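You operate a simulated robot arm through the tools that you are given. There is no shell and no other tool. Be economical: measure what you need, move in short steps, check, and stop when the job is done.

You run a simulated robot arm. Do the job below in one go: nothing can be reset, and whatever is moved stays where it is left.

TASK
Stir the blend even with the timer button, then cover it.
Fine: stirrer on, press as often as it takes, stir knob untouched; switch off, then set the clear lid on it; the beaker stays on the plate.
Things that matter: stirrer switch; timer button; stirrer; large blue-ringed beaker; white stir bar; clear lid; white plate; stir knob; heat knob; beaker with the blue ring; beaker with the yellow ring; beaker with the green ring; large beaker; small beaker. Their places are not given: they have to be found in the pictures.

Only the result counts: the job must be done as asked and must still hold three seconds after the hand-in. Knocking over, shifting, dropping, spilling or breaking anything else fails it. Lids that push on must go on centred and level and be pressed home; caps that screw on are set level and turned clockwise until they are tight.

THE ROBOT
A 7-joint arm with a two-finger parallel gripper, fixed in place. Base frame: the origin is at the foot of the arm, x ahead of it, y to its left, z up; the work surface is at about z = 730. Readings come in mm, rad, newtons and seconds.
With the tool pointing down near the work surface it reaches from about 180 to 680 mm from the base axis. Its first joint turns from -1.152 to 1.152 rad. Payload 2.4 kg.
The tool frame sits at the grasp point between the pads (the TCP): z along the fingers, y along the line on which they close. The tips reach 30 mm beyond it. Largest opening 94 mm; finger width 28, thickness 10; the body of the gripper, 50 by 96 mm, starts 55 mm behind the TCP.
Orientation is that of the tool frame in the base frame, as a unit quaternion [x, y, z, w]. With the fingers straight down and closing along the base's y, the tool's x points along the base's -x, its y along +y and its z along -z.

THE INTERFACE
- The arm moves only by the tool drive_tool. Its argument "motion" is a list of rows, each an object (a shift or turn left out is 0, a gripper value left out holds the last) with "fingers": the finger opening in mm, from 0 to 94; "dp": the shift along the base's x, y, z in mm, a list of three; "dr": the turn, a rotation vector about the base's x, y, z in rad, a list of three. In form: [{"fingers": fingers, "dp": [dx, dy, dz], "dr": [ax, ay, az]}, ...]. A call has 1 to 8 rows; each row is the pose to reach, as a shift and turn from the pose commanded when the call began. A row lasts 0.2 s, in which the tool goes at most 50 mm and 0.15 rad; a call with a longer step from one row to the next is refused whole, and so is a gripper value outside its range. A pose out of reach is approached as far as the arm can. The call stops where the force on the tool passes 40 N (or 10 N more than at its start, if that is more) or the arm is blocked; 0.2 s more then pass. The fingers move at their own pace (about 153 mm/s each) and stop on an object; they squeeze with about 27 N. The grip force told is the motor's: it shows also when the fingers shut on nothing. Time passes only in rows, and 0.2 s behind the last, so rows that repeat a pose let the fingers close. The reply holds the time, the measured pose of the TCP, the force on the tool along the base axes, the opening and the grip force, in the units named above and with some noise.
- Cameras (640 x 400 px; columns grow to the right, rows downward): "scene" is fixed at [31.2, 468.3, 1443.2]; the picture's right is [-0.82, -0.57, 0.00], its down [-0.32, 0.47, -0.83] and it looks along [0.47, -0.68, -0.56] (base axes); focal length 251 px, centre (320, 200). "wrist" rides on the gripper at [-37, 0, -58] in the tool frame; the picture's right is [0.00, -1.00, 0.00], its down [0.97, 0.00, -0.24] and it looks along [0.24, 0.00, 0.97] (tool axes); focal length 218 px, centre (320, 200).
- grab_frame(camera): a new picture of that camera. No time passes.
- measure_at(camera, pixels): for up to 12 pixels [column, row] of the newest picture of that camera ("zoom" is the newest enlarged one), the place [x, y, z] in the base frame of the surface seen there, good to about 3 mm. No time passes.
- close_up(camera, box): a new picture of the part [left, top, right, bottom] of that camera's present view, enlarged. No time passes.
- close_job(): hands the job in; it is judged then, once.

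Go step by step. Measure first, check grasps and placings, and put right what went wrong. The budget is 80 turns and 34 pictures, counting those below and the enlarged ones. Unless the task says otherwise, let go and move clear before handing in, and close with one line.

The tools are called after "Request:" by a JSON object that holds its "api" and its "payload". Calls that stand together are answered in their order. drive_tool: Moves the arm, as the interface text tells. Its arguments: {"type":"object","properties":{"motion":{"type":"array"}},"required":["motion"]} The other tools are called the same way: grab_frame (camera) takes a picture; measure_at (camera, pixels) gives the place of the surface under pixels of a picture; close_up (camera, box) takes an enlarged picture of a part of a camera's view; close_job () hands the job in.

At the start:

```text
time_s: 0.0
tcp_pos: [409.2, -7.7, 1303.2]
tcp_rot: [0.0, 1.0, 0.0, 0.0]
wrist_force: [-0.5, -0.3, -0.1]
opening: 93.9
gripper_force: 0.0
```

scene: 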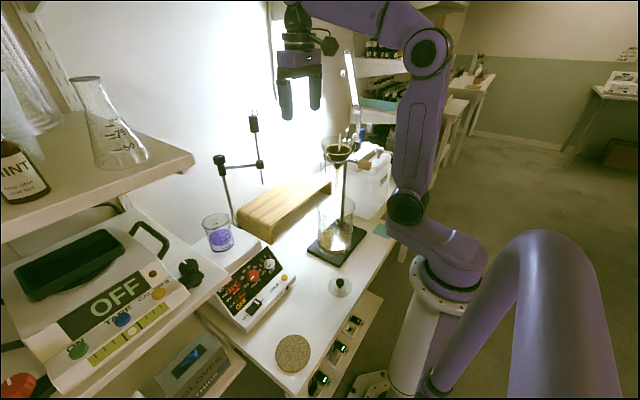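
wrist: 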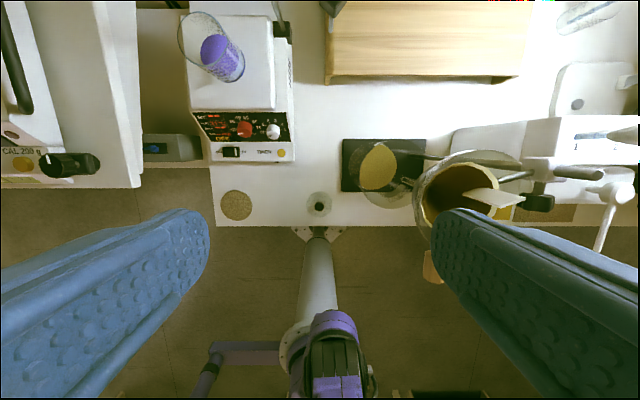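

The scene shows the stirrer near (250,285), the beaker at (217,232) and the clear lid at (340,285). I'll enlarge these areas.

Request:
{"api": "close_up", "payload": {"camera": "scene", "box": [190, 200, 310, 340]}}

Request:
{"api": "close_up", "payload": {"camera": "wrist", "box": [170, 0, 350, 230]}}

Request:
{"api": "measure_at", "payload": {"camera": "wrist", "pixels": [[232, 151], [281, 153], [245, 130], [273, 131], [318, 203], [318, 210], [308, 207], [332, 207], [236, 205], [215, 48], [200, 100], [265, 100]]}}

Request:
{"api": "measure_at", "payload": {"camera": "scene", "pixels": [[340, 280], [330, 287], [350, 287], [340, 296], [217, 217], [203, 222], [231, 220], [217, 250], [286, 277], [254, 304], [217, 236], [340, 288]]}}

```text
2.86 times, centred on (250, 270) of scene
```

zoom: 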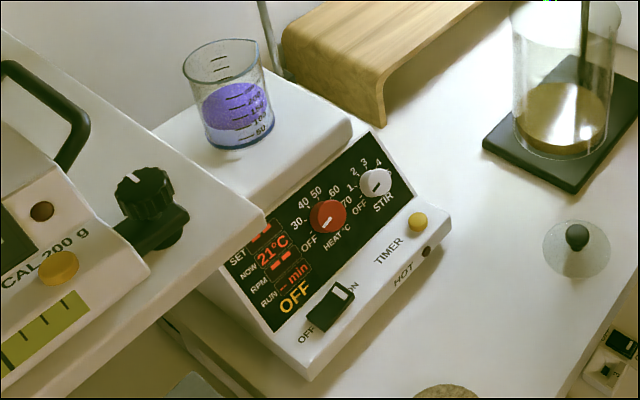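

```text
1.74 times, centred on (260, 115) of wrist
```

zoom: 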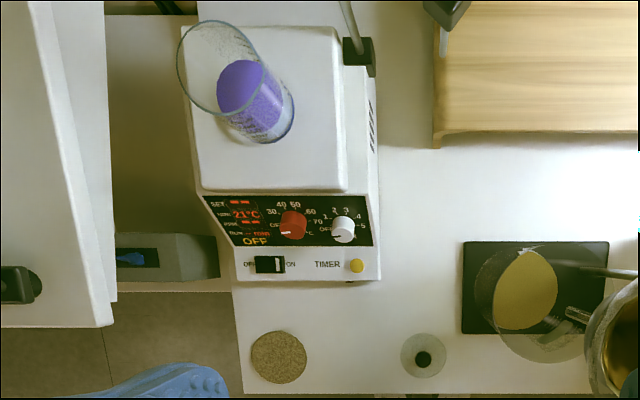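

```text
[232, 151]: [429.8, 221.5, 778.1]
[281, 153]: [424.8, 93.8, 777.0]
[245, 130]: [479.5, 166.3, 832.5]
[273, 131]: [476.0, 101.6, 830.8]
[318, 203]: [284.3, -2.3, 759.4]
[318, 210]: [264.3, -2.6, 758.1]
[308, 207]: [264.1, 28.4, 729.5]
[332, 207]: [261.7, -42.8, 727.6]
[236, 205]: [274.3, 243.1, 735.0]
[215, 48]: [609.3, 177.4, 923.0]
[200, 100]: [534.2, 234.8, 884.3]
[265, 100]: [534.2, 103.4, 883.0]
```

```text
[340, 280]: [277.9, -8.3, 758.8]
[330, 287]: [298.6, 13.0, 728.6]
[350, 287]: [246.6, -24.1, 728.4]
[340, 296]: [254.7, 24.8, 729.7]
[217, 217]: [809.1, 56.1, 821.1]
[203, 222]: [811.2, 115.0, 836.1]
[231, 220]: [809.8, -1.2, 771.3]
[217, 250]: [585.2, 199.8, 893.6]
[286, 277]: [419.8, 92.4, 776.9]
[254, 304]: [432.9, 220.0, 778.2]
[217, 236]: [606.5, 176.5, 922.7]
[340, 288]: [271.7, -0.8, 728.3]
```

The switch is at about (430,221,778), the timer button at (422,93,777), the plate top at z≈883 and the lid knob at (278,-5,759). I'll move nearer to the front of the stirrer and check how much room the shelf leaves.

Request:
{"api": "measure_at", "payload": {"camera": "wrist", "pixels": [[135, 100], [138, 180], [200, 150], [75, 165], [280, 30], [192, 112], [273, 110], [240, 80], [243, 60], [182, 45]]}}

Request:
{"api": "drive_tool", "payload": {"motion": [{"fingers": 0, "dp": [0, 35, -35]}, {"dp": [0, 65, -70]}, {"dp": [0, 95, -105]}, {"dp": [0, 125, -140]}, {"dp": [0, 155, -175]}, {"dp": [0, 165, -215]}, {"dp": [0, 165, -255]}, {"dp": [0, 165, -290]}]}}

Request:
{"api": "grab_frame", "payload": {"camera": "wrist"}}

```text
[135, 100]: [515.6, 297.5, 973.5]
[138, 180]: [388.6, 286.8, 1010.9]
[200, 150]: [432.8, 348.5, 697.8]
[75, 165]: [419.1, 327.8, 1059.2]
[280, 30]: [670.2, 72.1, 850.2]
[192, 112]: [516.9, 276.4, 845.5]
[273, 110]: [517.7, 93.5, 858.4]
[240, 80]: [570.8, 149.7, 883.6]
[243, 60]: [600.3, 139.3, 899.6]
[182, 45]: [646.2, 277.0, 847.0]
```

```text
time_s: 1.8
tcp_pos: [408.9, 156.0, 1013.2]
tcp_rot: [0.0, 1.0, 0.0, -0.001]
wrist_force: [0.7, 0.7, -0.5]
opening: 0.0
gripper_force: 27.3
```

```text
29 pictures are left
```

wrist: 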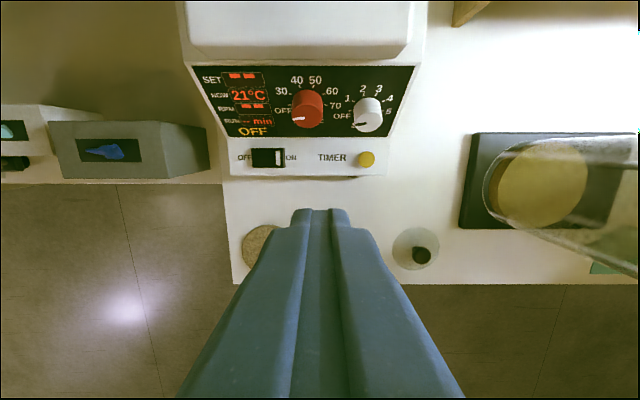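

The view is clear of the shelf. I'll enlarge the switch (268,158) and button (366,160) and measure them.

Request:
{"api": "close_up", "payload": {"camera": "wrist", "box": [220, 60, 420, 185]}}

Request:
{"api": "measure_at", "payload": {"camera": "wrist", "pixels": [[255, 157], [264, 157], [273, 157], [281, 157], [268, 151], [268, 165], [366, 159], [310, 165], [366, 107], [411, 40], [421, 250], [400, 258]]}}

```text
3.20 times, centred on (320, 122) of wrist
```

zoom: 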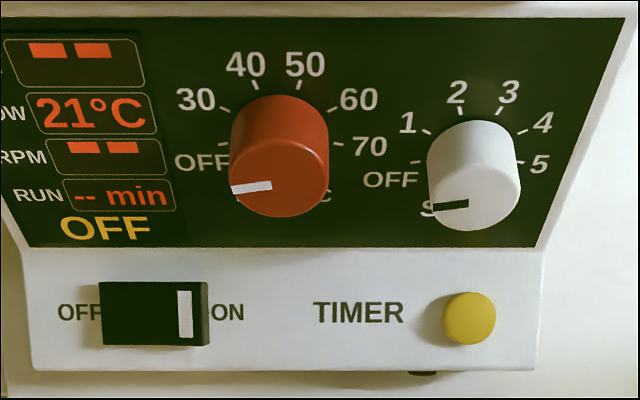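

```text
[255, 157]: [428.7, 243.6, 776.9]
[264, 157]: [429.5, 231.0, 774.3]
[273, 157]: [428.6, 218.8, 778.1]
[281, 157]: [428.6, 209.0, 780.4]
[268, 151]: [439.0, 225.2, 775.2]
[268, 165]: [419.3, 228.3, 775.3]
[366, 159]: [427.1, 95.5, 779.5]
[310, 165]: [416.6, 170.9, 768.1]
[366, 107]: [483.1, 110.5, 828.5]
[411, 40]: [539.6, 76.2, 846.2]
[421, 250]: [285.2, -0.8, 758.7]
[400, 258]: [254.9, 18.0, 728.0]
```

The rocker's raised ON end is at about (428.6,210,780). I'll hover over it with the fingers closed.

Request:
{"api": "drive_tool", "payload": {"motion": [{"dp": [6, 20, -35]}, {"dp": [12, 40, -70]}, {"dp": [18, 56, -105]}, {"dp": [18, 56, -140]}, {"dp": [18, 56, -170]}, {"dp": [18, 56, -188]}]}}

Request:
{"api": "grab_frame", "payload": {"camera": "wrist"}}

```text
time_s: 3.2
tcp_pos: [428.6, 213.3, 826.3]
tcp_rot: [0.0, 1.0, 0.0, 0.001]
wrist_force: [-0.5, -0.9, -0.3]
opening: 0.0
gripper_force: 26.5
```

```text
27 pictures are left
```

wrist: 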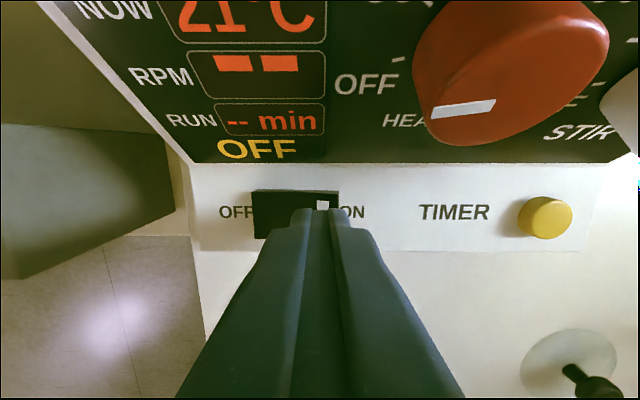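

The tips sit over the rocker's ON end (322,205). I'll press down in small steps.

Request:
{"api": "drive_tool", "payload": {"motion": [{"dp": [0, -2, -8]}, {"dp": [0, -2, -13]}, {"dp": [0, -2, -16]}, {"dp": [0, -2, -19]}, {"dp": [0, -2, -22]}, {"dp": [0, -2, -24]}]}}

Request:
{"api": "grab_frame", "payload": {"camera": "wrist"}}

```text
time_s: 4.2
tcp_pos: [427.4, 210.5, 810.4]
tcp_rot: [0.0, 1.0, 0.0, 0.001]
wrist_force: [-5.2, -3.8, 17.2]
opening: 0.1
gripper_force: 27.2
stopped in row 5: the force on the tool passed its limit (the readings are from after the stop); the commanded pose is now the measured one
```

```text
26 pictures are left
```

wrist: 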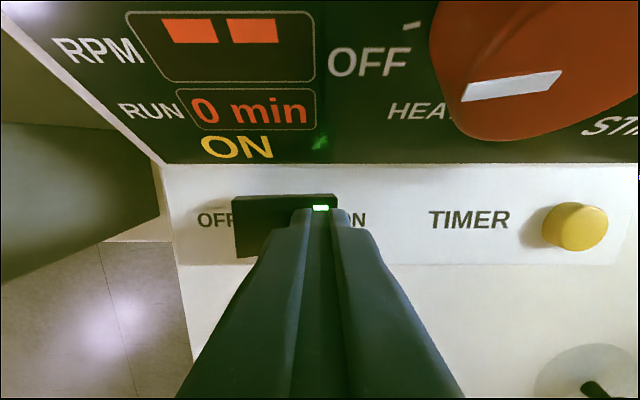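

The display reads ON with RUN 0 min and the green lamp is lit. I'll lift and move over the timer button at (427,95.5,780).

Request:
{"api": "drive_tool", "payload": {"motion": [{"dp": [0, 0, 22]}, {"dp": [-2, -39, 25]}, {"dp": [-2, -78, 25]}, {"dp": [-2, -115, 22]}, {"dp": [-2, -115, 12]}]}}

Request:
{"api": "grab_frame", "payload": {"camera": "wrist"}}

```text
time_s: 5.4
tcp_pos: [425.5, 93.9, 822.2]
tcp_rot: [0.002, 1.0, 0.001, 0.001]
wrist_force: [0.3, 0.4, -0.6]
opening: 0.0
gripper_force: 27.2
```

```text
25 pictures are left
```

wrist: 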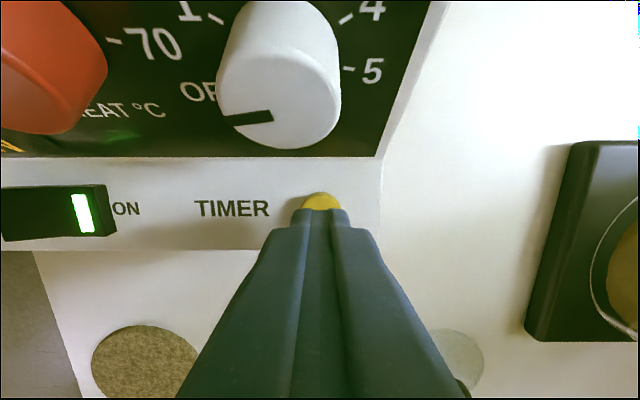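

The tips are centred on the yellow button (322,200). I'll press once and release.

Request:
{"api": "drive_tool", "payload": {"motion": [{"dp": [1, 0, -8]}, {"dp": [1, 0, -12]}, {"dp": [1, 0, -15]}, {"dp": [1, 0, -17]}, {"dp": [1, 0, -8]}, {"dp": [1, 0, 2]}]}}

Request:
{"api": "grab_frame", "payload": {"camera": "scene"}}

Request:
{"api": "close_up", "payload": {"camera": "scene", "box": [190, 200, 310, 340]}}

```text
time_s: 6.8
tcp_pos: [427.3, 94.2, 822.9]
tcp_rot: [0.0, 1.0, 0.0, 0.0]
wrist_force: [0.3, -0.6, 0.2]
opening: 0.2
gripper_force: 27.0
```

```text
24 pictures are left
```

scene: 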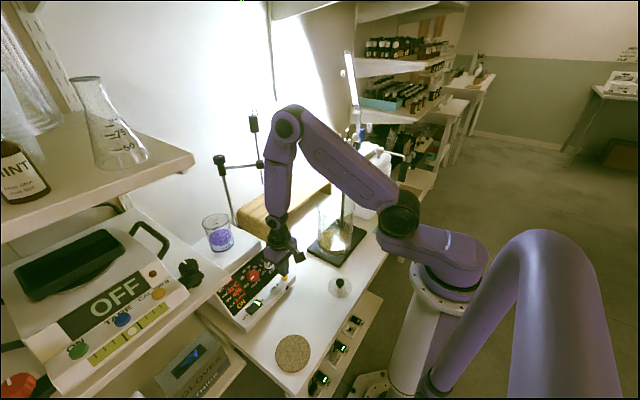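

```text
2.86 times, centred on (250, 270) of scene
```

zoom: 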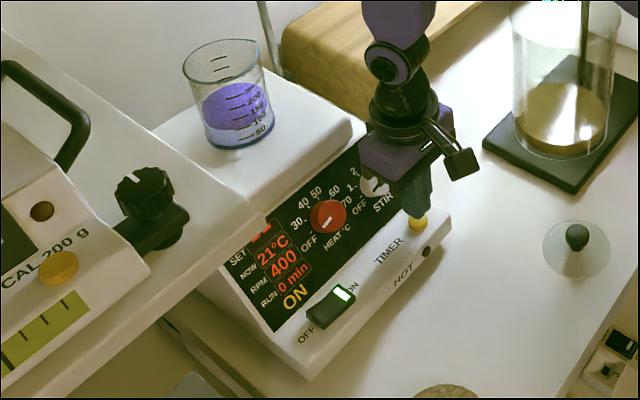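

The display shows 400 RPM, so the press started the stirrer. I'll wait and watch the blend and the display.

Request:
{"api": "drive_tool", "payload": {"motion": [{"dp": [0, 0, 0]}, {"dp": [0, 0, 0]}, {"dp": [0, 0, 0]}, {"dp": [0, 0, 0]}, {"dp": [0, 0, 0]}, {"dp": [0, 0, 0]}, {"dp": [0, 0, 0]}, {"dp": [0, 0, 0]}]}}

Request:
{"api": "close_up", "payload": {"camera": "scene", "box": [190, 205, 300, 325]}}

```text
time_s: 8.6
tcp_pos: [426.7, 95.5, 822.8]
tcp_rot: [0.001, 1.0, 0.0, -0.001]
wrist_force: [0.8, 0.0, 0.3]
opening: 0.0
gripper_force: 26.8
```

```text
3.33 times, centred on (245, 265) of scene
```

zoom: 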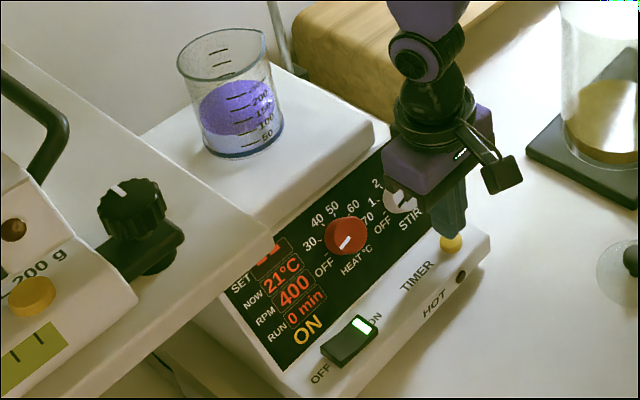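

It's still running at 400 RPM, and the bottom of the blend is still pale under a purple top. I'll wait more.

Request:
{"api": "drive_tool", "payload": {"motion": [{"dp": [0, 0, 0]}, {"dp": [0, 0, 0]}, {"dp": [0, 0, 0]}, {"dp": [0, 0, 0]}, {"dp": [0, 0, 0]}, {"dp": [0, 0, 0]}, {"dp": [0, 0, 0]}, {"dp": [0, 0, 0]}]}}

Request:
{"api": "drive_tool", "payload": {"motion": [{"dp": [0, 0, 0]}, {"dp": [0, 0, 0]}, {"dp": [0, 0, 0]}, {"dp": [0, 0, 0]}, {"dp": [0, 0, 0]}, {"dp": [0, 0, 0]}, {"dp": [0, 0, 0]}, {"dp": [0, 0, 0]}]}}

Request:
{"api": "close_up", "payload": {"camera": "scene", "box": [190, 205, 300, 325]}}

```text
time_s: 10.4
tcp_pos: [425.9, 95.8, 822.7]
tcp_rot: [0.001, 1.0, 0.0, 0.0]
wrist_force: [-0.1, -0.6, -0.2]
opening: 0.0
gripper_force: 26.7
```

```text
time_s: 12.2
tcp_pos: [427.5, 95.1, 822.7]
tcp_rot: [0.001, 1.0, 0.0, 0.0]
wrist_force: [0.2, 0.0, 0.2]
opening: 0.1
gripper_force: 27.3
```

```text
3.33 times, centred on (245, 265) of scene
```

zoom: 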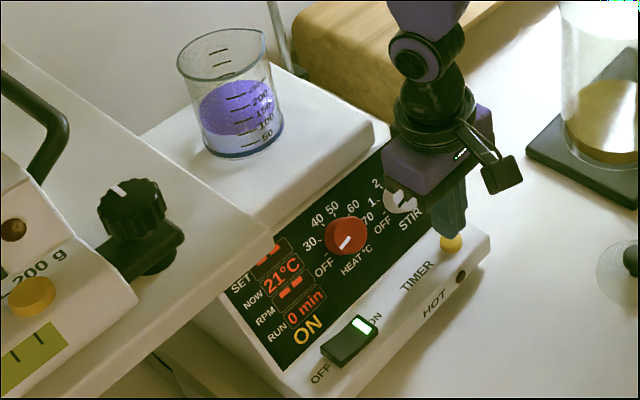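

The run has ended (RPM shows dashes) and the lower layer is slightly more blue but not even. I'll press again and let it run out.

Request:
{"api": "drive_tool", "payload": {"motion": [{"dp": [0, 0, -10]}, {"dp": [0, 0, -14]}, {"dp": [0, 0, -17]}, {"dp": [0, 0, -19]}, {"dp": [0, 0, -10]}, {"dp": [0, 0, 0]}, {"dp": [0, 0, 0]}, {"dp": [0, 0, 0]}]}}

Request:
{"api": "drive_tool", "payload": {"motion": [{"dp": [0, 0, 0]}, {"dp": [0, 0, 0]}, {"dp": [0, 0, 0]}, {"dp": [0, 0, 0]}, {"dp": [0, 0, 0]}, {"dp": [0, 0, 0]}, {"dp": [0, 0, 0]}, {"dp": [0, 0, 0]}]}}

Request:
{"api": "drive_tool", "payload": {"motion": [{"dp": [0, 0, 0]}, {"dp": [0, 0, 0]}, {"dp": [0, 0, 0]}, {"dp": [0, 0, 0]}, {"dp": [0, 0, 0]}, {"dp": [0, 0, 0]}, {"dp": [0, 0, 0]}, {"dp": [0, 0, 0]}]}}

Request:
{"api": "drive_tool", "payload": {"motion": [{"dp": [0, 0, 0]}, {"dp": [0, 0, 0]}, {"dp": [0, 0, 0]}, {"dp": [0, 0, 0]}]}}

Request:
{"api": "close_up", "payload": {"camera": "scene", "box": [190, 205, 300, 325]}}

```text
time_s: 14.0
tcp_pos: [425.7, 96.4, 822.7]
tcp_rot: [0.001, 1.0, 0.0, 0.001]
wrist_force: [0.2, 0.0, 0.5]
opening: 0.4
gripper_force: 26.9
```

```text
time_s: 15.8
tcp_pos: [427.2, 95.5, 822.7]
tcp_rot: [0.001, 1.0, 0.0, 0.0]
wrist_force: [-0.2, 0.0, 1.2]
opening: 0.0
gripper_force: 27.0
```

```text
time_s: 17.6
tcp_pos: [426.5, 96.6, 822.5]
tcp_rot: [0.001, 1.0, 0.0, 0.0]
wrist_force: [-0.5, -0.6, -0.5]
opening: 0.0
gripper_force: 26.9
```

```text
time_s: 18.6
tcp_pos: [427.3, 97.0, 822.5]
tcp_rot: [0.0, 1.0, -0.001, 0.001]
wrist_force: [0.4, 0.5, -0.4]
opening: 0.0
gripper_force: 26.8
```

```text
3.33 times, centred on (245, 265) of scene
```

zoom: 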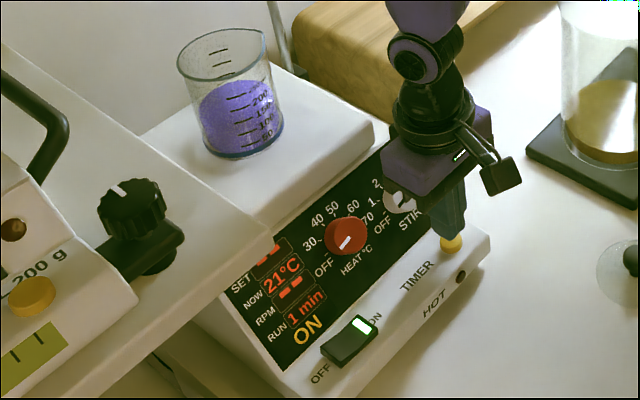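

The blend is now nearly uniform. I'll look closer at the beaker.

Request:
{"api": "close_up", "payload": {"camera": "scene", "box": [198, 208, 240, 256]}}

```text
8.33 times, centred on (219, 232) of scene
```

zoom: 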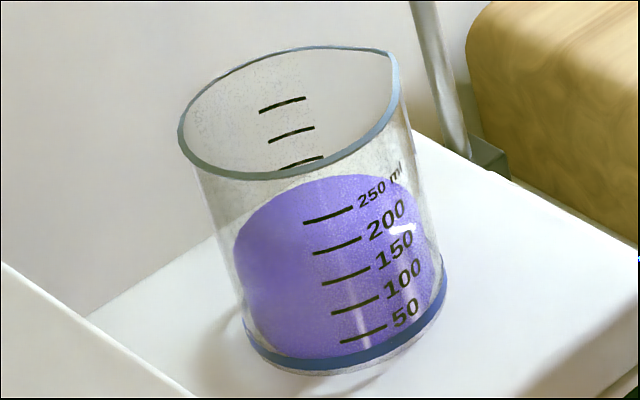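

It looks nearly even, with perhaps a faint gradient. I'll press once more and compare the colour.

Request:
{"api": "drive_tool", "payload": {"motion": [{"dp": [0, 0, -10]}, {"dp": [0, 0, -14]}, {"dp": [0, 0, -17]}, {"dp": [0, 0, -19]}, {"dp": [0, 0, -10]}, {"dp": [0, 0, 0]}, {"dp": [0, 0, 0]}, {"dp": [0, 0, 0]}]}}

Request:
{"api": "drive_tool", "payload": {"motion": [{"dp": [0, 0, 0]}, {"dp": [0, 0, 0]}, {"dp": [0, 0, 0]}, {"dp": [0, 0, 0]}, {"dp": [0, 0, 0]}, {"dp": [0, 0, 0]}, {"dp": [0, 0, 0]}, {"dp": [0, 0, 0]}]}}

Request:
{"api": "drive_tool", "payload": {"motion": [{"dp": [0, 0, 0]}, {"dp": [0, 0, 0]}, {"dp": [0, 0, 0]}, {"dp": [0, 0, 0]}, {"dp": [0, 0, 0]}, {"dp": [0, 0, 0]}, {"dp": [0, 0, 0]}, {"dp": [0, 0, 0]}]}}

Request:
{"api": "drive_tool", "payload": {"motion": [{"dp": [0, 0, 0]}, {"dp": [0, 0, 0]}, {"dp": [0, 0, 0]}, {"dp": [0, 0, 0]}]}}

Request:
{"api": "close_up", "payload": {"camera": "scene", "box": [198, 208, 240, 256]}}

Request:
{"api": "close_up", "payload": {"camera": "scene", "box": [190, 205, 300, 325]}}

```text
time_s: 20.4
tcp_pos: [425.9, 94.7, 821.9]
tcp_rot: [0.001, 1.0, -0.001, 0.001]
wrist_force: [1.0, -0.1, -0.7]
opening: 0.0
gripper_force: 27.1
```

```text
time_s: 22.2
tcp_pos: [425.3, 94.8, 821.8]
tcp_rot: [0.001, 1.0, 0.0, 0.0]
wrist_force: [0.6, -0.1, 0.6]
opening: 0.1
gripper_force: 26.8
```

```text
time_s: 24.0
tcp_pos: [425.9, 94.9, 823.1]
tcp_rot: [0.0, 1.0, 0.001, 0.0]
wrist_force: [0.0, 0.2, 0.2]
opening: 0.0
gripper_force: 26.5
```

```text
time_s: 25.0
tcp_pos: [426.0, 94.3, 823.0]
tcp_rot: [0.001, 1.0, 0.0, 0.0]
wrist_force: [0.6, -0.2, 0.3]
opening: 0.2
gripper_force: 26.5
```

```text
8.33 times, centred on (219, 232) of scene
```

zoom: 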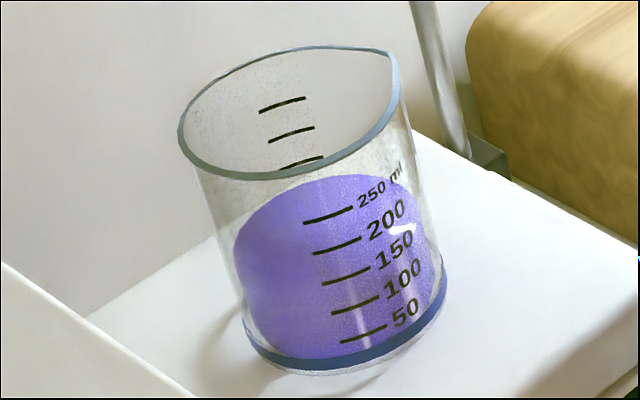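

```text
3.33 times, centred on (245, 265) of scene
```

zoom: 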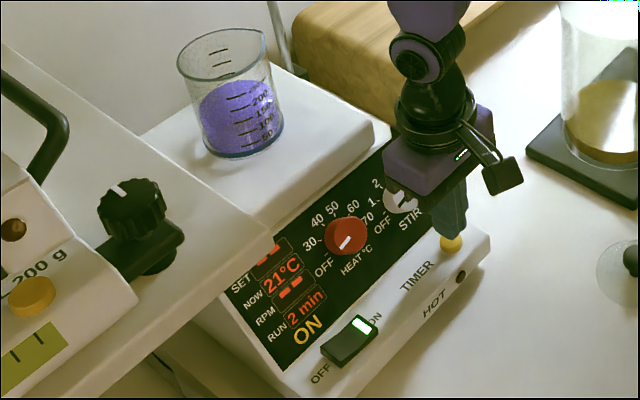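

The colour didn't change with the third run, so the blend is even. Next is switching off; I'll measure the shelf edge first, since the OFF end sits near it.

Request:
{"api": "measure_at", "payload": {"camera": "zoom", "pixels": [[268, 238], [262, 255], [200, 290], [205, 300], [240, 225], [150, 360], [160, 250], [130, 205], [338, 352], [360, 330], [346, 340], [120, 130]]}}

```text
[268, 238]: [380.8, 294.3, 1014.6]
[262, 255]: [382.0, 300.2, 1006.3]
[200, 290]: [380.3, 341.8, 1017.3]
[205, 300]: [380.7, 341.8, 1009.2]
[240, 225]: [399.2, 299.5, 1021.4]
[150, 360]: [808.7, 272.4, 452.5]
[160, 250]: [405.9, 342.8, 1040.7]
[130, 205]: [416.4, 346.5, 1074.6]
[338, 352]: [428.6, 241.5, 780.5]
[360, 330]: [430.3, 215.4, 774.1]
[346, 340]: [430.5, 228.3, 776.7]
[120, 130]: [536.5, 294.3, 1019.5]
```

The shelf edge is at y≈292 and z≈1005–1020, so I'll tilt the hand 0.25 rad away from it. I'll hover over the raised OFF end at (429,241,780).

Request:
{"api": "drive_tool", "payload": {"motion": [{"dp": [0, 0, 25]}, {"dp": [1, 25, 30], "dr": [0.08, 0, 0]}, {"dp": [2, 55, 30], "dr": [0.17, 0, 0]}, {"dp": [2, 85, 30], "dr": [0.25, 0, 0]}, {"dp": [2, 115, 25], "dr": [0.25, 0, 0]}, {"dp": [2, 140, 15], "dr": [0.25, 0, 0]}, {"dp": [2, 140, 5], "dr": [0.25, 0, 0]}]}}

Request:
{"api": "grab_frame", "payload": {"camera": "wrist"}}

```text
time_s: 26.6
tcp_pos: [428.8, 236.7, 826.7]
tcp_rot: [0.0, 0.992, 0.124, -0.001]
wrist_force: [0.5, -0.3, -0.1]
opening: 0.0
gripper_force: 26.5
```

```text
16 pictures are left
```

wrist: 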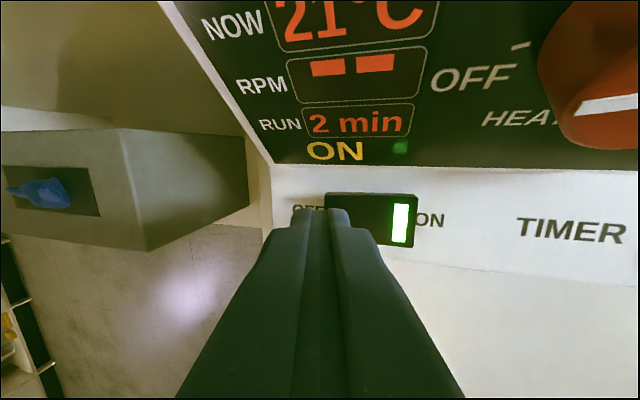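

The tips are over the OFF end, slightly outward at (320,212). I'll shift 3 mm inward and press.

Request:
{"api": "drive_tool", "payload": {"motion": [{"dp": [0, -3, -8]}, {"dp": [0, -3, -13]}, {"dp": [0, -3, -16]}, {"dp": [0, -3, -19]}, {"dp": [0, -3, -22]}, {"dp": [0, -3, -24]}]}}

Request:
{"api": "grab_frame", "payload": {"camera": "wrist"}}

```text
time_s: 27.8
tcp_pos: [429.1, 233.3, 810.4]
tcp_rot: [0.0, 0.992, 0.128, 0.0]
wrist_force: [-5.3, -4.2, 16.1]
opening: 0.0
gripper_force: 26.8
stopped in row 5: the force on the tool passed its limit (the readings are from after the stop); the commanded pose is now the measured one
```

```text
15 pictures are left
```

wrist: 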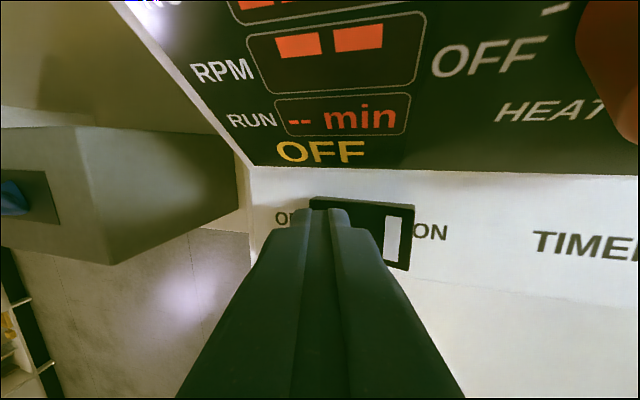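

The display reads OFF. I'll lift and level the hand, then take a view from above to measure the beaker, lid and funnel stand.

Request:
{"api": "drive_tool", "payload": {"motion": [{"dp": [0, 0, 30], "dr": [0, 0, 0]}, {"dp": [0, -25, 60], "dr": [-0.12, 0, 0]}, {"dp": [0, -55, 95], "dr": [-0.257, 0, 0]}, {"dp": [0, -70, 140], "dr": [-0.257, 0, 0]}, {"dp": [0, -70, 190], "dr": [-0.257, 0, 0]}, {"dp": [20, -70, 235], "dr": [-0.257, 0, 0]}, {"dp": [40, -70, 275], "dr": [-0.257, 0, 0]}, {"dp": [60, -70, 315], "dr": [-0.257, 0, 0]}]}}

Request:
{"api": "drive_tool", "payload": {"motion": [{"dp": [40, 0, 0]}, {"dp": [80, 0, 0]}]}}

Request:
{"api": "grab_frame", "payload": {"camera": "wrist"}}

Request:
{"api": "measure_at", "payload": {"camera": "scene", "pixels": [[337, 152], [337, 140], [325, 152], [350, 152], [337, 215], [320, 220], [307, 248], [330, 264], [340, 280], [340, 283], [330, 287], [350, 287]]}}

```text
time_s: 29.6
tcp_pos: [489.3, 163.6, 1127.2]
tcp_rot: [0.0, 1.0, -0.002, 0.0]
wrist_force: [-0.3, -0.5, -1.2]
opening: 0.0
gripper_force: 26.6
```

```text
time_s: 30.2
tcp_pos: [569.1, 164.8, 1124.3]
tcp_rot: [0.0, 1.0, -0.001, 0.0]
wrist_force: [0.2, -1.0, 0.0]
opening: 0.0
gripper_force: 27.0
```

```text
14 pictures are left
```

wrist: 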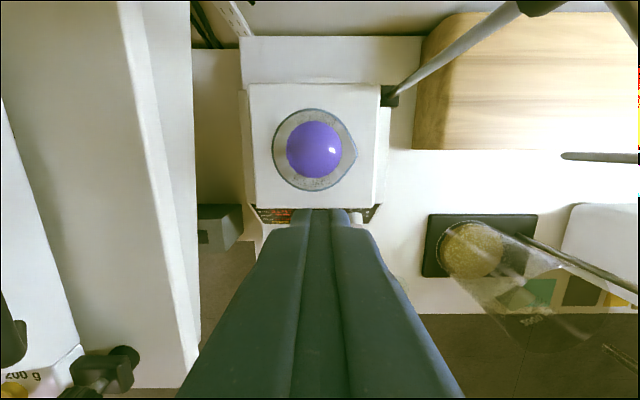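

```text
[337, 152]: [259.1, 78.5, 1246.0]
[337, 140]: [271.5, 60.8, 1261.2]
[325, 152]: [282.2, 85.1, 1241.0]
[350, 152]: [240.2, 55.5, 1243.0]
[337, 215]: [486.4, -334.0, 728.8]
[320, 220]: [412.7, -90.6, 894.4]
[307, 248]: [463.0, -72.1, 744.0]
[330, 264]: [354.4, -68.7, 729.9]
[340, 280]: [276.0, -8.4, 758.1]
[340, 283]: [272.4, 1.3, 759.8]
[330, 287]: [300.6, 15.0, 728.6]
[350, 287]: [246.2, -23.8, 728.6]
```

The blue-ringed beaker is in view, with its rim spanning columns 272–357 and rows 108–192, and a support rod stands to its right. I'll enlarge it and measure the rim and rod.

Request:
{"api": "close_up", "payload": {"camera": "wrist", "box": [240, 80, 400, 210]}}

Request:
{"api": "measure_at", "payload": {"camera": "wrist", "pixels": [[273, 150], [315, 109], [356, 150], [315, 191], [390, 96], [430, 70], [480, 40], [540, 5], [253, 90], [380, 200], [315, 150], [600, 157]]}}

Request:
{"api": "measure_at", "payload": {"camera": "scene", "pixels": [[218, 160], [227, 190], [240, 166], [260, 165], [253, 125], [258, 145]]}}

```text
3.08 times, centred on (320, 145) of wrist
```

zoom: 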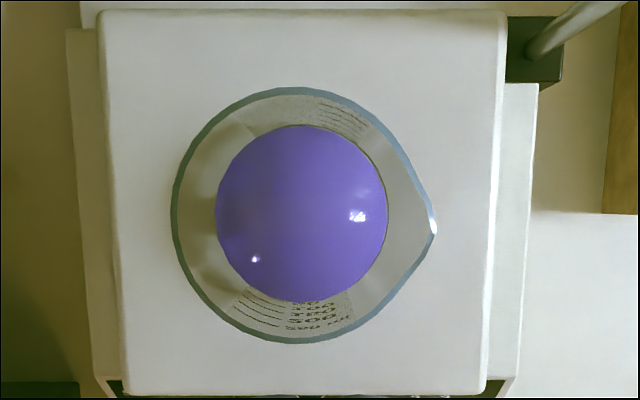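

```text
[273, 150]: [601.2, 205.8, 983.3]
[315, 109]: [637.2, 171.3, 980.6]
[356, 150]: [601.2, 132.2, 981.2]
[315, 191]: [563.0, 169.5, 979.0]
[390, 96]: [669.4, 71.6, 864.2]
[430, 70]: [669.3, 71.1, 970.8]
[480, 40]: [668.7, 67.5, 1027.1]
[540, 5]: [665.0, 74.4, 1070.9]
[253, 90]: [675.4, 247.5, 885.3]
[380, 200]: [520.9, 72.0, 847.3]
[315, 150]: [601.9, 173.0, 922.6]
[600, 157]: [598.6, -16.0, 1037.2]
```

```text
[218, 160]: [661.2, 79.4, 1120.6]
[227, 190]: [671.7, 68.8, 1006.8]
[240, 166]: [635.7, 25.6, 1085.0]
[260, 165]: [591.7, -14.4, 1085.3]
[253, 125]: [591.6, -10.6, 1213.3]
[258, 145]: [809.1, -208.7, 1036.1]
```

The rim centre comes out at about (601,170,981) with a radius of about 37. I'll move over the lid with the fingers open to 50 mm.

Request:
{"api": "drive_tool", "payload": {"motion": [{"fingers": 50, "dp": [-40, 0, 0]}, {"dp": [-80, 0, 0]}, {"dp": [-120, -20, 0]}, {"dp": [-160, -50, 0]}, {"dp": [-195, -80, 0]}, {"dp": [-225, -110, -15]}, {"dp": [-255, -140, -35]}, {"dp": [-280, -165, -65]}]}}

Request:
{"api": "drive_tool", "payload": {"motion": [{"dp": [-5, -2, -50]}, {"dp": [-10, -4, -100]}, {"dp": [-10, -4, -150]}, {"dp": [-10, -4, -195]}]}}

Request:
{"api": "grab_frame", "payload": {"camera": "wrist"}}

```text
time_s: 32.0
tcp_pos: [294.3, 3.6, 1063.5]
tcp_rot: [0.0, 1.0, 0.0, 0.001]
wrist_force: [0.6, -1.5, 0.1]
opening: 49.3
gripper_force: 0.2
out of reach, approached as far as the arm can: row 8
```

```text
refused: row 1 steps farther than a row can; nothing moved
```

```text
12 pictures are left
```

wrist: 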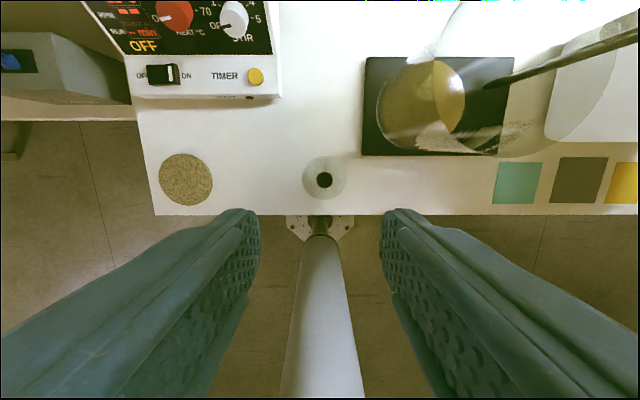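

Row 8 was just out of reach at this height, but lower should be fine. The lid is at (324,178); I'll descend and re-measure.

Request:
{"api": "measure_at", "payload": {"camera": "wrist", "pixels": [[324, 179], [303, 177], [346, 177], [324, 157], [324, 199], [370, 150]]}}

Request:
{"api": "drive_tool", "payload": {"motion": [{"dp": [0, 0, -40]}, {"dp": [0, 0, -80]}, {"dp": [0, 0, -120]}, {"dp": [0, 0, -160]}, {"dp": [0, 0, -195]}]}}

Request:
{"api": "grab_frame", "payload": {"camera": "wrist"}}

```text
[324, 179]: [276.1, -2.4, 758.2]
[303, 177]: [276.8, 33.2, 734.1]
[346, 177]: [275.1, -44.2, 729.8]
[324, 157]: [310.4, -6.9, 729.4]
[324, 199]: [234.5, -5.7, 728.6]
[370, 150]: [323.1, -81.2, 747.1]
```

```text
time_s: 33.2
tcp_pos: [294.4, 1.0, 869.5]
tcp_rot: [-0.001, 1.0, -0.001, 0.0]
wrist_force: [0.3, -0.2, 0.1]
opening: 49.9
gripper_force: 0.1
```

```text
11 pictures are left
```

wrist: 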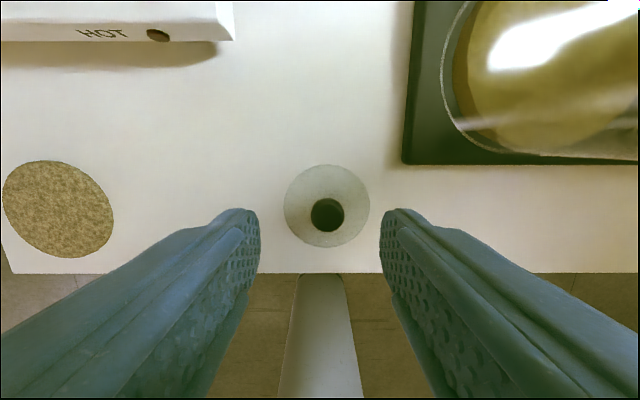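

The disc centre works out at about (277.5,-5) with a diameter of 80, and the knob is concentric. I'll align over it and come down to just above the knob.

Request:
{"api": "drive_tool", "payload": {"motion": [{"dp": [-9, -3, -25]}, {"dp": [-17, -6, -45]}, {"dp": [-17, -6, -68]}]}}

Request:
{"api": "grab_frame", "payload": {"camera": "wrist"}}

```text
time_s: 34.0
tcp_pos: [279.5, -4.9, 802.0]
tcp_rot: [-0.001, 1.0, -0.001, 0.001]
wrist_force: [1.0, 0.6, -0.4]
opening: 50.2
gripper_force: 0.2
```

```text
10 pictures are left
```

wrist: 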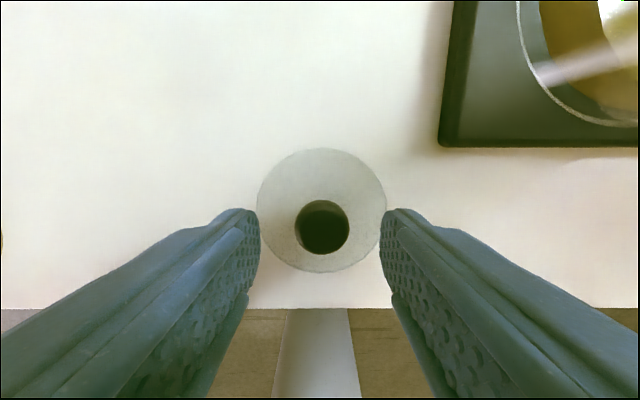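

The knob is centred between the fingers at (322,227). I'll descend 34 mm and close on it.

Request:
{"api": "drive_tool", "payload": {"motion": [{"dp": [-1, -1, -15]}, {"dp": [-1, -1, -27]}, {"dp": [-1, -1, -34]}, {"fingers": 15, "dp": [-1, -1, -34]}, {"fingers": 15, "dp": [-1, -1, -34]}, {"fingers": 15, "dp": [-1, -1, -34]}]}}

Request:
{"api": "grab_frame", "payload": {"camera": "wrist"}}

```text
time_s: 35.4
tcp_pos: [277.5, -5.5, 766.6]
tcp_rot: [0.0, 1.0, -0.001, 0.001]
wrist_force: [-0.4, -0.2, 0.5]
opening: 25.7
gripper_force: 26.8
```

```text
9 pictures are left
```

wrist: 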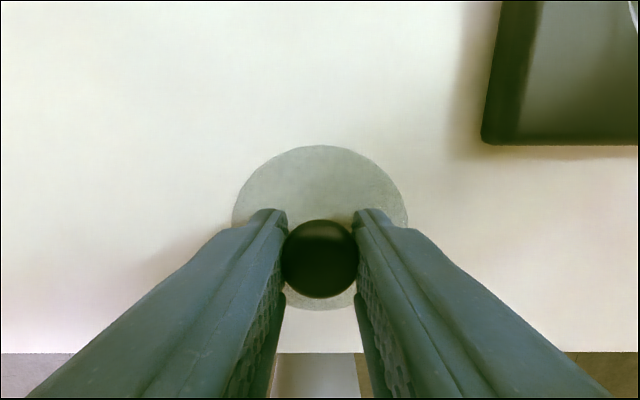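

The grip holds at 25.7 mm on the knob. I'll lift and move up toward the beaker, with the height gained before passing the stirrer.

Request:
{"api": "drive_tool", "payload": {"motion": [{"dp": [0, 0, 20]}, {"dp": [0, 0, 55]}, {"dp": [0, 0, 95]}, {"dp": [0, 10, 135]}, {"dp": [10, 20, 175]}, {"dp": [25, 32, 210]}, {"dp": [45, 45, 245]}, {"dp": [70, 60, 275]}]}}

Request:
{"api": "drive_tool", "payload": {"motion": [{"dp": [25, 20, 20]}, {"dp": [50, 45, 25]}, {"dp": [75, 75, 25]}, {"dp": [100, 100, 25]}, {"dp": [130, 115, 25]}, {"dp": [165, 115, 25]}, {"dp": [195, 115, 25]}, {"dp": [220, 115, 25]}]}}

Request:
{"api": "grab_frame", "payload": {"camera": "wrist"}}

```text
time_s: 37.2
tcp_pos: [346.2, 52.7, 1040.5]
tcp_rot: [0.0, 1.0, -0.001, -0.001]
wrist_force: [0.3, 0.2, -0.6]
opening: 25.7
gripper_force: 26.7
```

```text
time_s: 39.0
tcp_pos: [568.9, 169.0, 1067.7]
tcp_rot: [0.0, 1.0, 0.0, 0.001]
wrist_force: [-0.1, 0.0, -0.8]
opening: 25.9
gripper_force: 27.1
```

```text
8 pictures are left
```

wrist: 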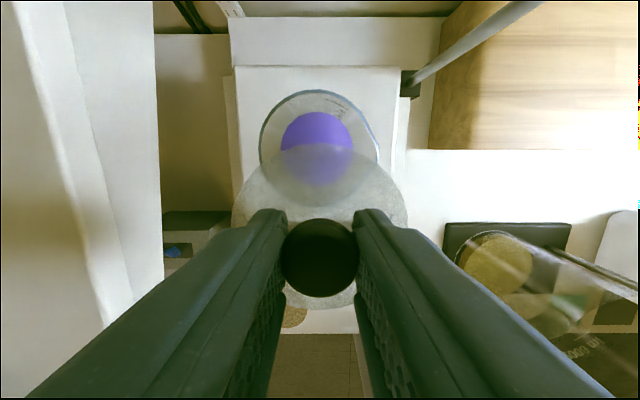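

The lid is held level, and the rim left edge (259,150) and top (315,90) agree with a beaker centre of (601,170.5). I'll shift over it, lower to about 12 mm above the rim and check.

Request:
{"api": "drive_tool", "payload": {"motion": [{"dp": [16, 1, 0]}, {"dp": [32, 1.5, 0]}, {"dp": [32, 1.5, -15]}, {"dp": [32, 1.5, -28]}, {"dp": [32, 1.5, -34]}, {"dp": [32, 1.5, -34]}]}}

Request:
{"api": "grab_frame", "payload": {"camera": "wrist"}}

Request:
{"api": "close_up", "payload": {"camera": "scene", "box": [190, 195, 250, 260]}}

```text
time_s: 40.4
tcp_pos: [599.5, 170.1, 1032.8]
tcp_rot: [0.0, 1.0, 0.0, 0.0]
wrist_force: [0.1, -0.2, -0.6]
opening: 26.0
gripper_force: 26.8
```

```text
7 pictures are left
```

wrist: 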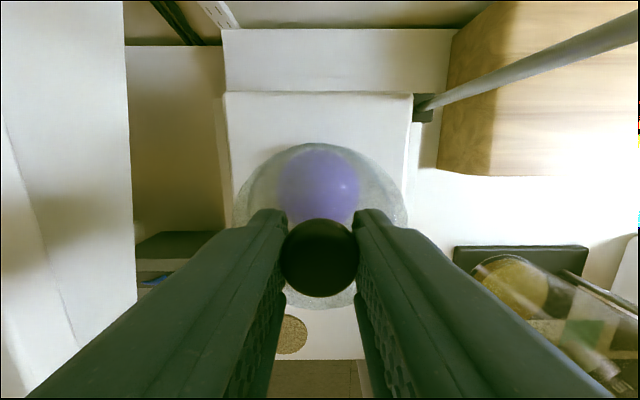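

```text
6.15 times, centred on (220, 228) of scene
```

zoom: 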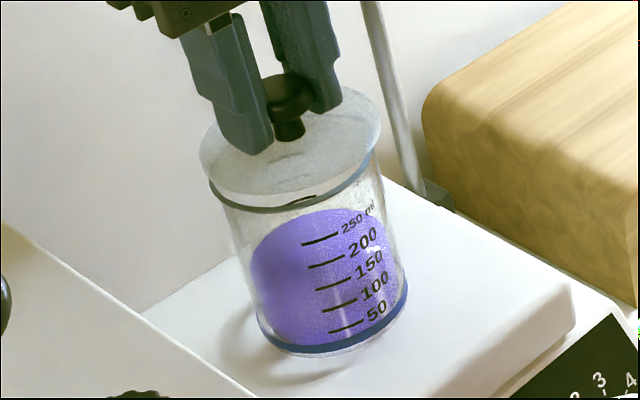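

The lid hovers centred over the rim. I'll lower gently until contact near TCP z≈1020.

Request:
{"api": "drive_tool", "payload": {"motion": [{"dp": [1, 0, -5]}, {"dp": [1, 0, -8]}, {"dp": [1, 0, -10]}, {"dp": [1, 0, -12]}, {"dp": [1, 0, -13]}]}}

Request:
{"api": "close_up", "payload": {"camera": "scene", "box": [190, 195, 250, 260]}}

```text
time_s: 41.6
tcp_pos: [601.6, 170.6, 1020.7]
tcp_rot: [0.0, 1.0, -0.002, 0.0]
wrist_force: [0.0, 0.7, -0.3]
opening: 25.4
gripper_force: 26.8
```

```text
6.15 times, centred on (220, 228) of scene
```

zoom: 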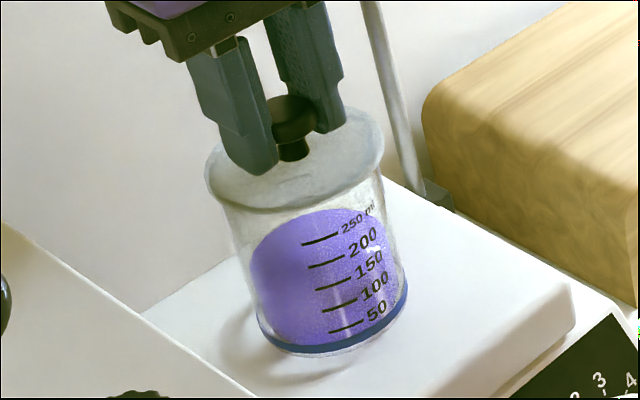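

There's no contact force yet, though the lid is almost on the rim. I'll continue in 1 mm steps.

Request:
{"api": "drive_tool", "payload": {"motion": [{"dp": [0, 0, -1]}, {"dp": [0, 0, -2]}, {"dp": [0, 0, -2]}]}}

```text
time_s: 42.4
tcp_pos: [601.1, 170.8, 1020.5]
tcp_rot: [0.0, 1.0, -0.001, 0.002]
wrist_force: [-2.0, -0.8, 8.5]
opening: 25.5
gripper_force: 26.8
```

The 8.5 N upward force shows the lid is seated on the rim. I'll ease off slightly, open, and rise.

Request:
{"api": "drive_tool", "payload": {"motion": [{"dp": [0, 0, 1]}, {"fingers": 34, "dp": [0, 0, 1]}, {"fingers": 50, "dp": [0, 0, 1]}, {"fingers": 50, "dp": [0, 0, 1]}, {"dp": [0, 0, 15]}, {"dp": [0, 0, 40]}, {"dp": [0, 0, 80]}, {"dp": [-30, 0, 110]}]}}

Request:
{"api": "grab_frame", "payload": {"camera": "wrist"}}

Request:
{"api": "close_up", "payload": {"camera": "scene", "box": [190, 195, 310, 335]}}

```text
time_s: 44.2
tcp_pos: [573.0, 168.3, 1125.7]
tcp_rot: [0.001, 1.0, -0.001, 0.0]
wrist_force: [0.5, 0.2, -0.1]
opening: 50.1
gripper_force: 0.1
```

```text
4 pictures are left
```

wrist: 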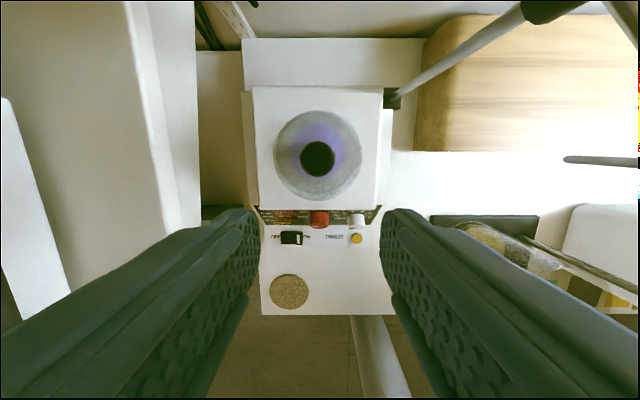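

```text
2.86 times, centred on (250, 265) of scene
```

zoom: 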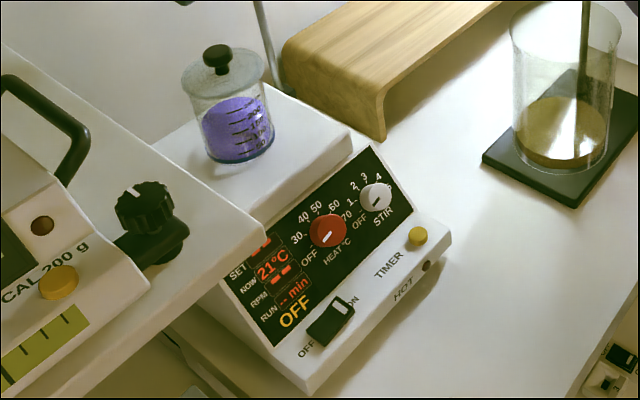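

The lid sits level on the beaker, the stirrer reads OFF, and both knobs are where they were. I'll check the centring once in close-up.

Request:
{"api": "close_up", "payload": {"camera": "wrist", "box": [257, 95, 385, 215]}}

```text
3.33 times, centred on (321, 155) of wrist
```

zoom: 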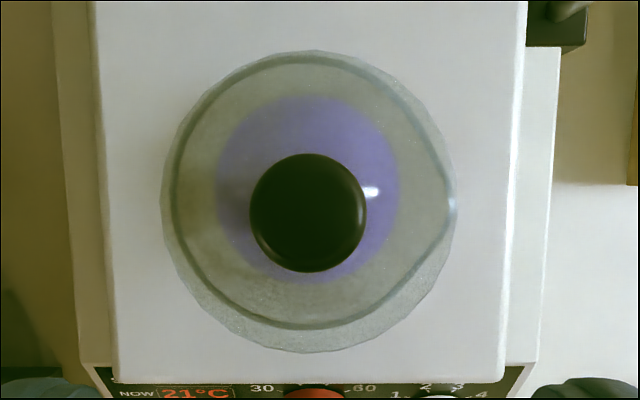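

The lid (centre about (309,201) in the zoom) is within 3 mm of the rim centre (310,191) and covers the whole rim. The gripper is open and clear, so I'm handing in.

Request:
{"api": "close_job", "payload": {}}

```text
The job is handed in.
```

The blend looks even after three timer presses, the stirrer is switched off with the stir knob untouched, and the clear lid sits level on the blue-ringed beaker, still on its plate. The lid is about 3 mm off centre but covers the whole rim.
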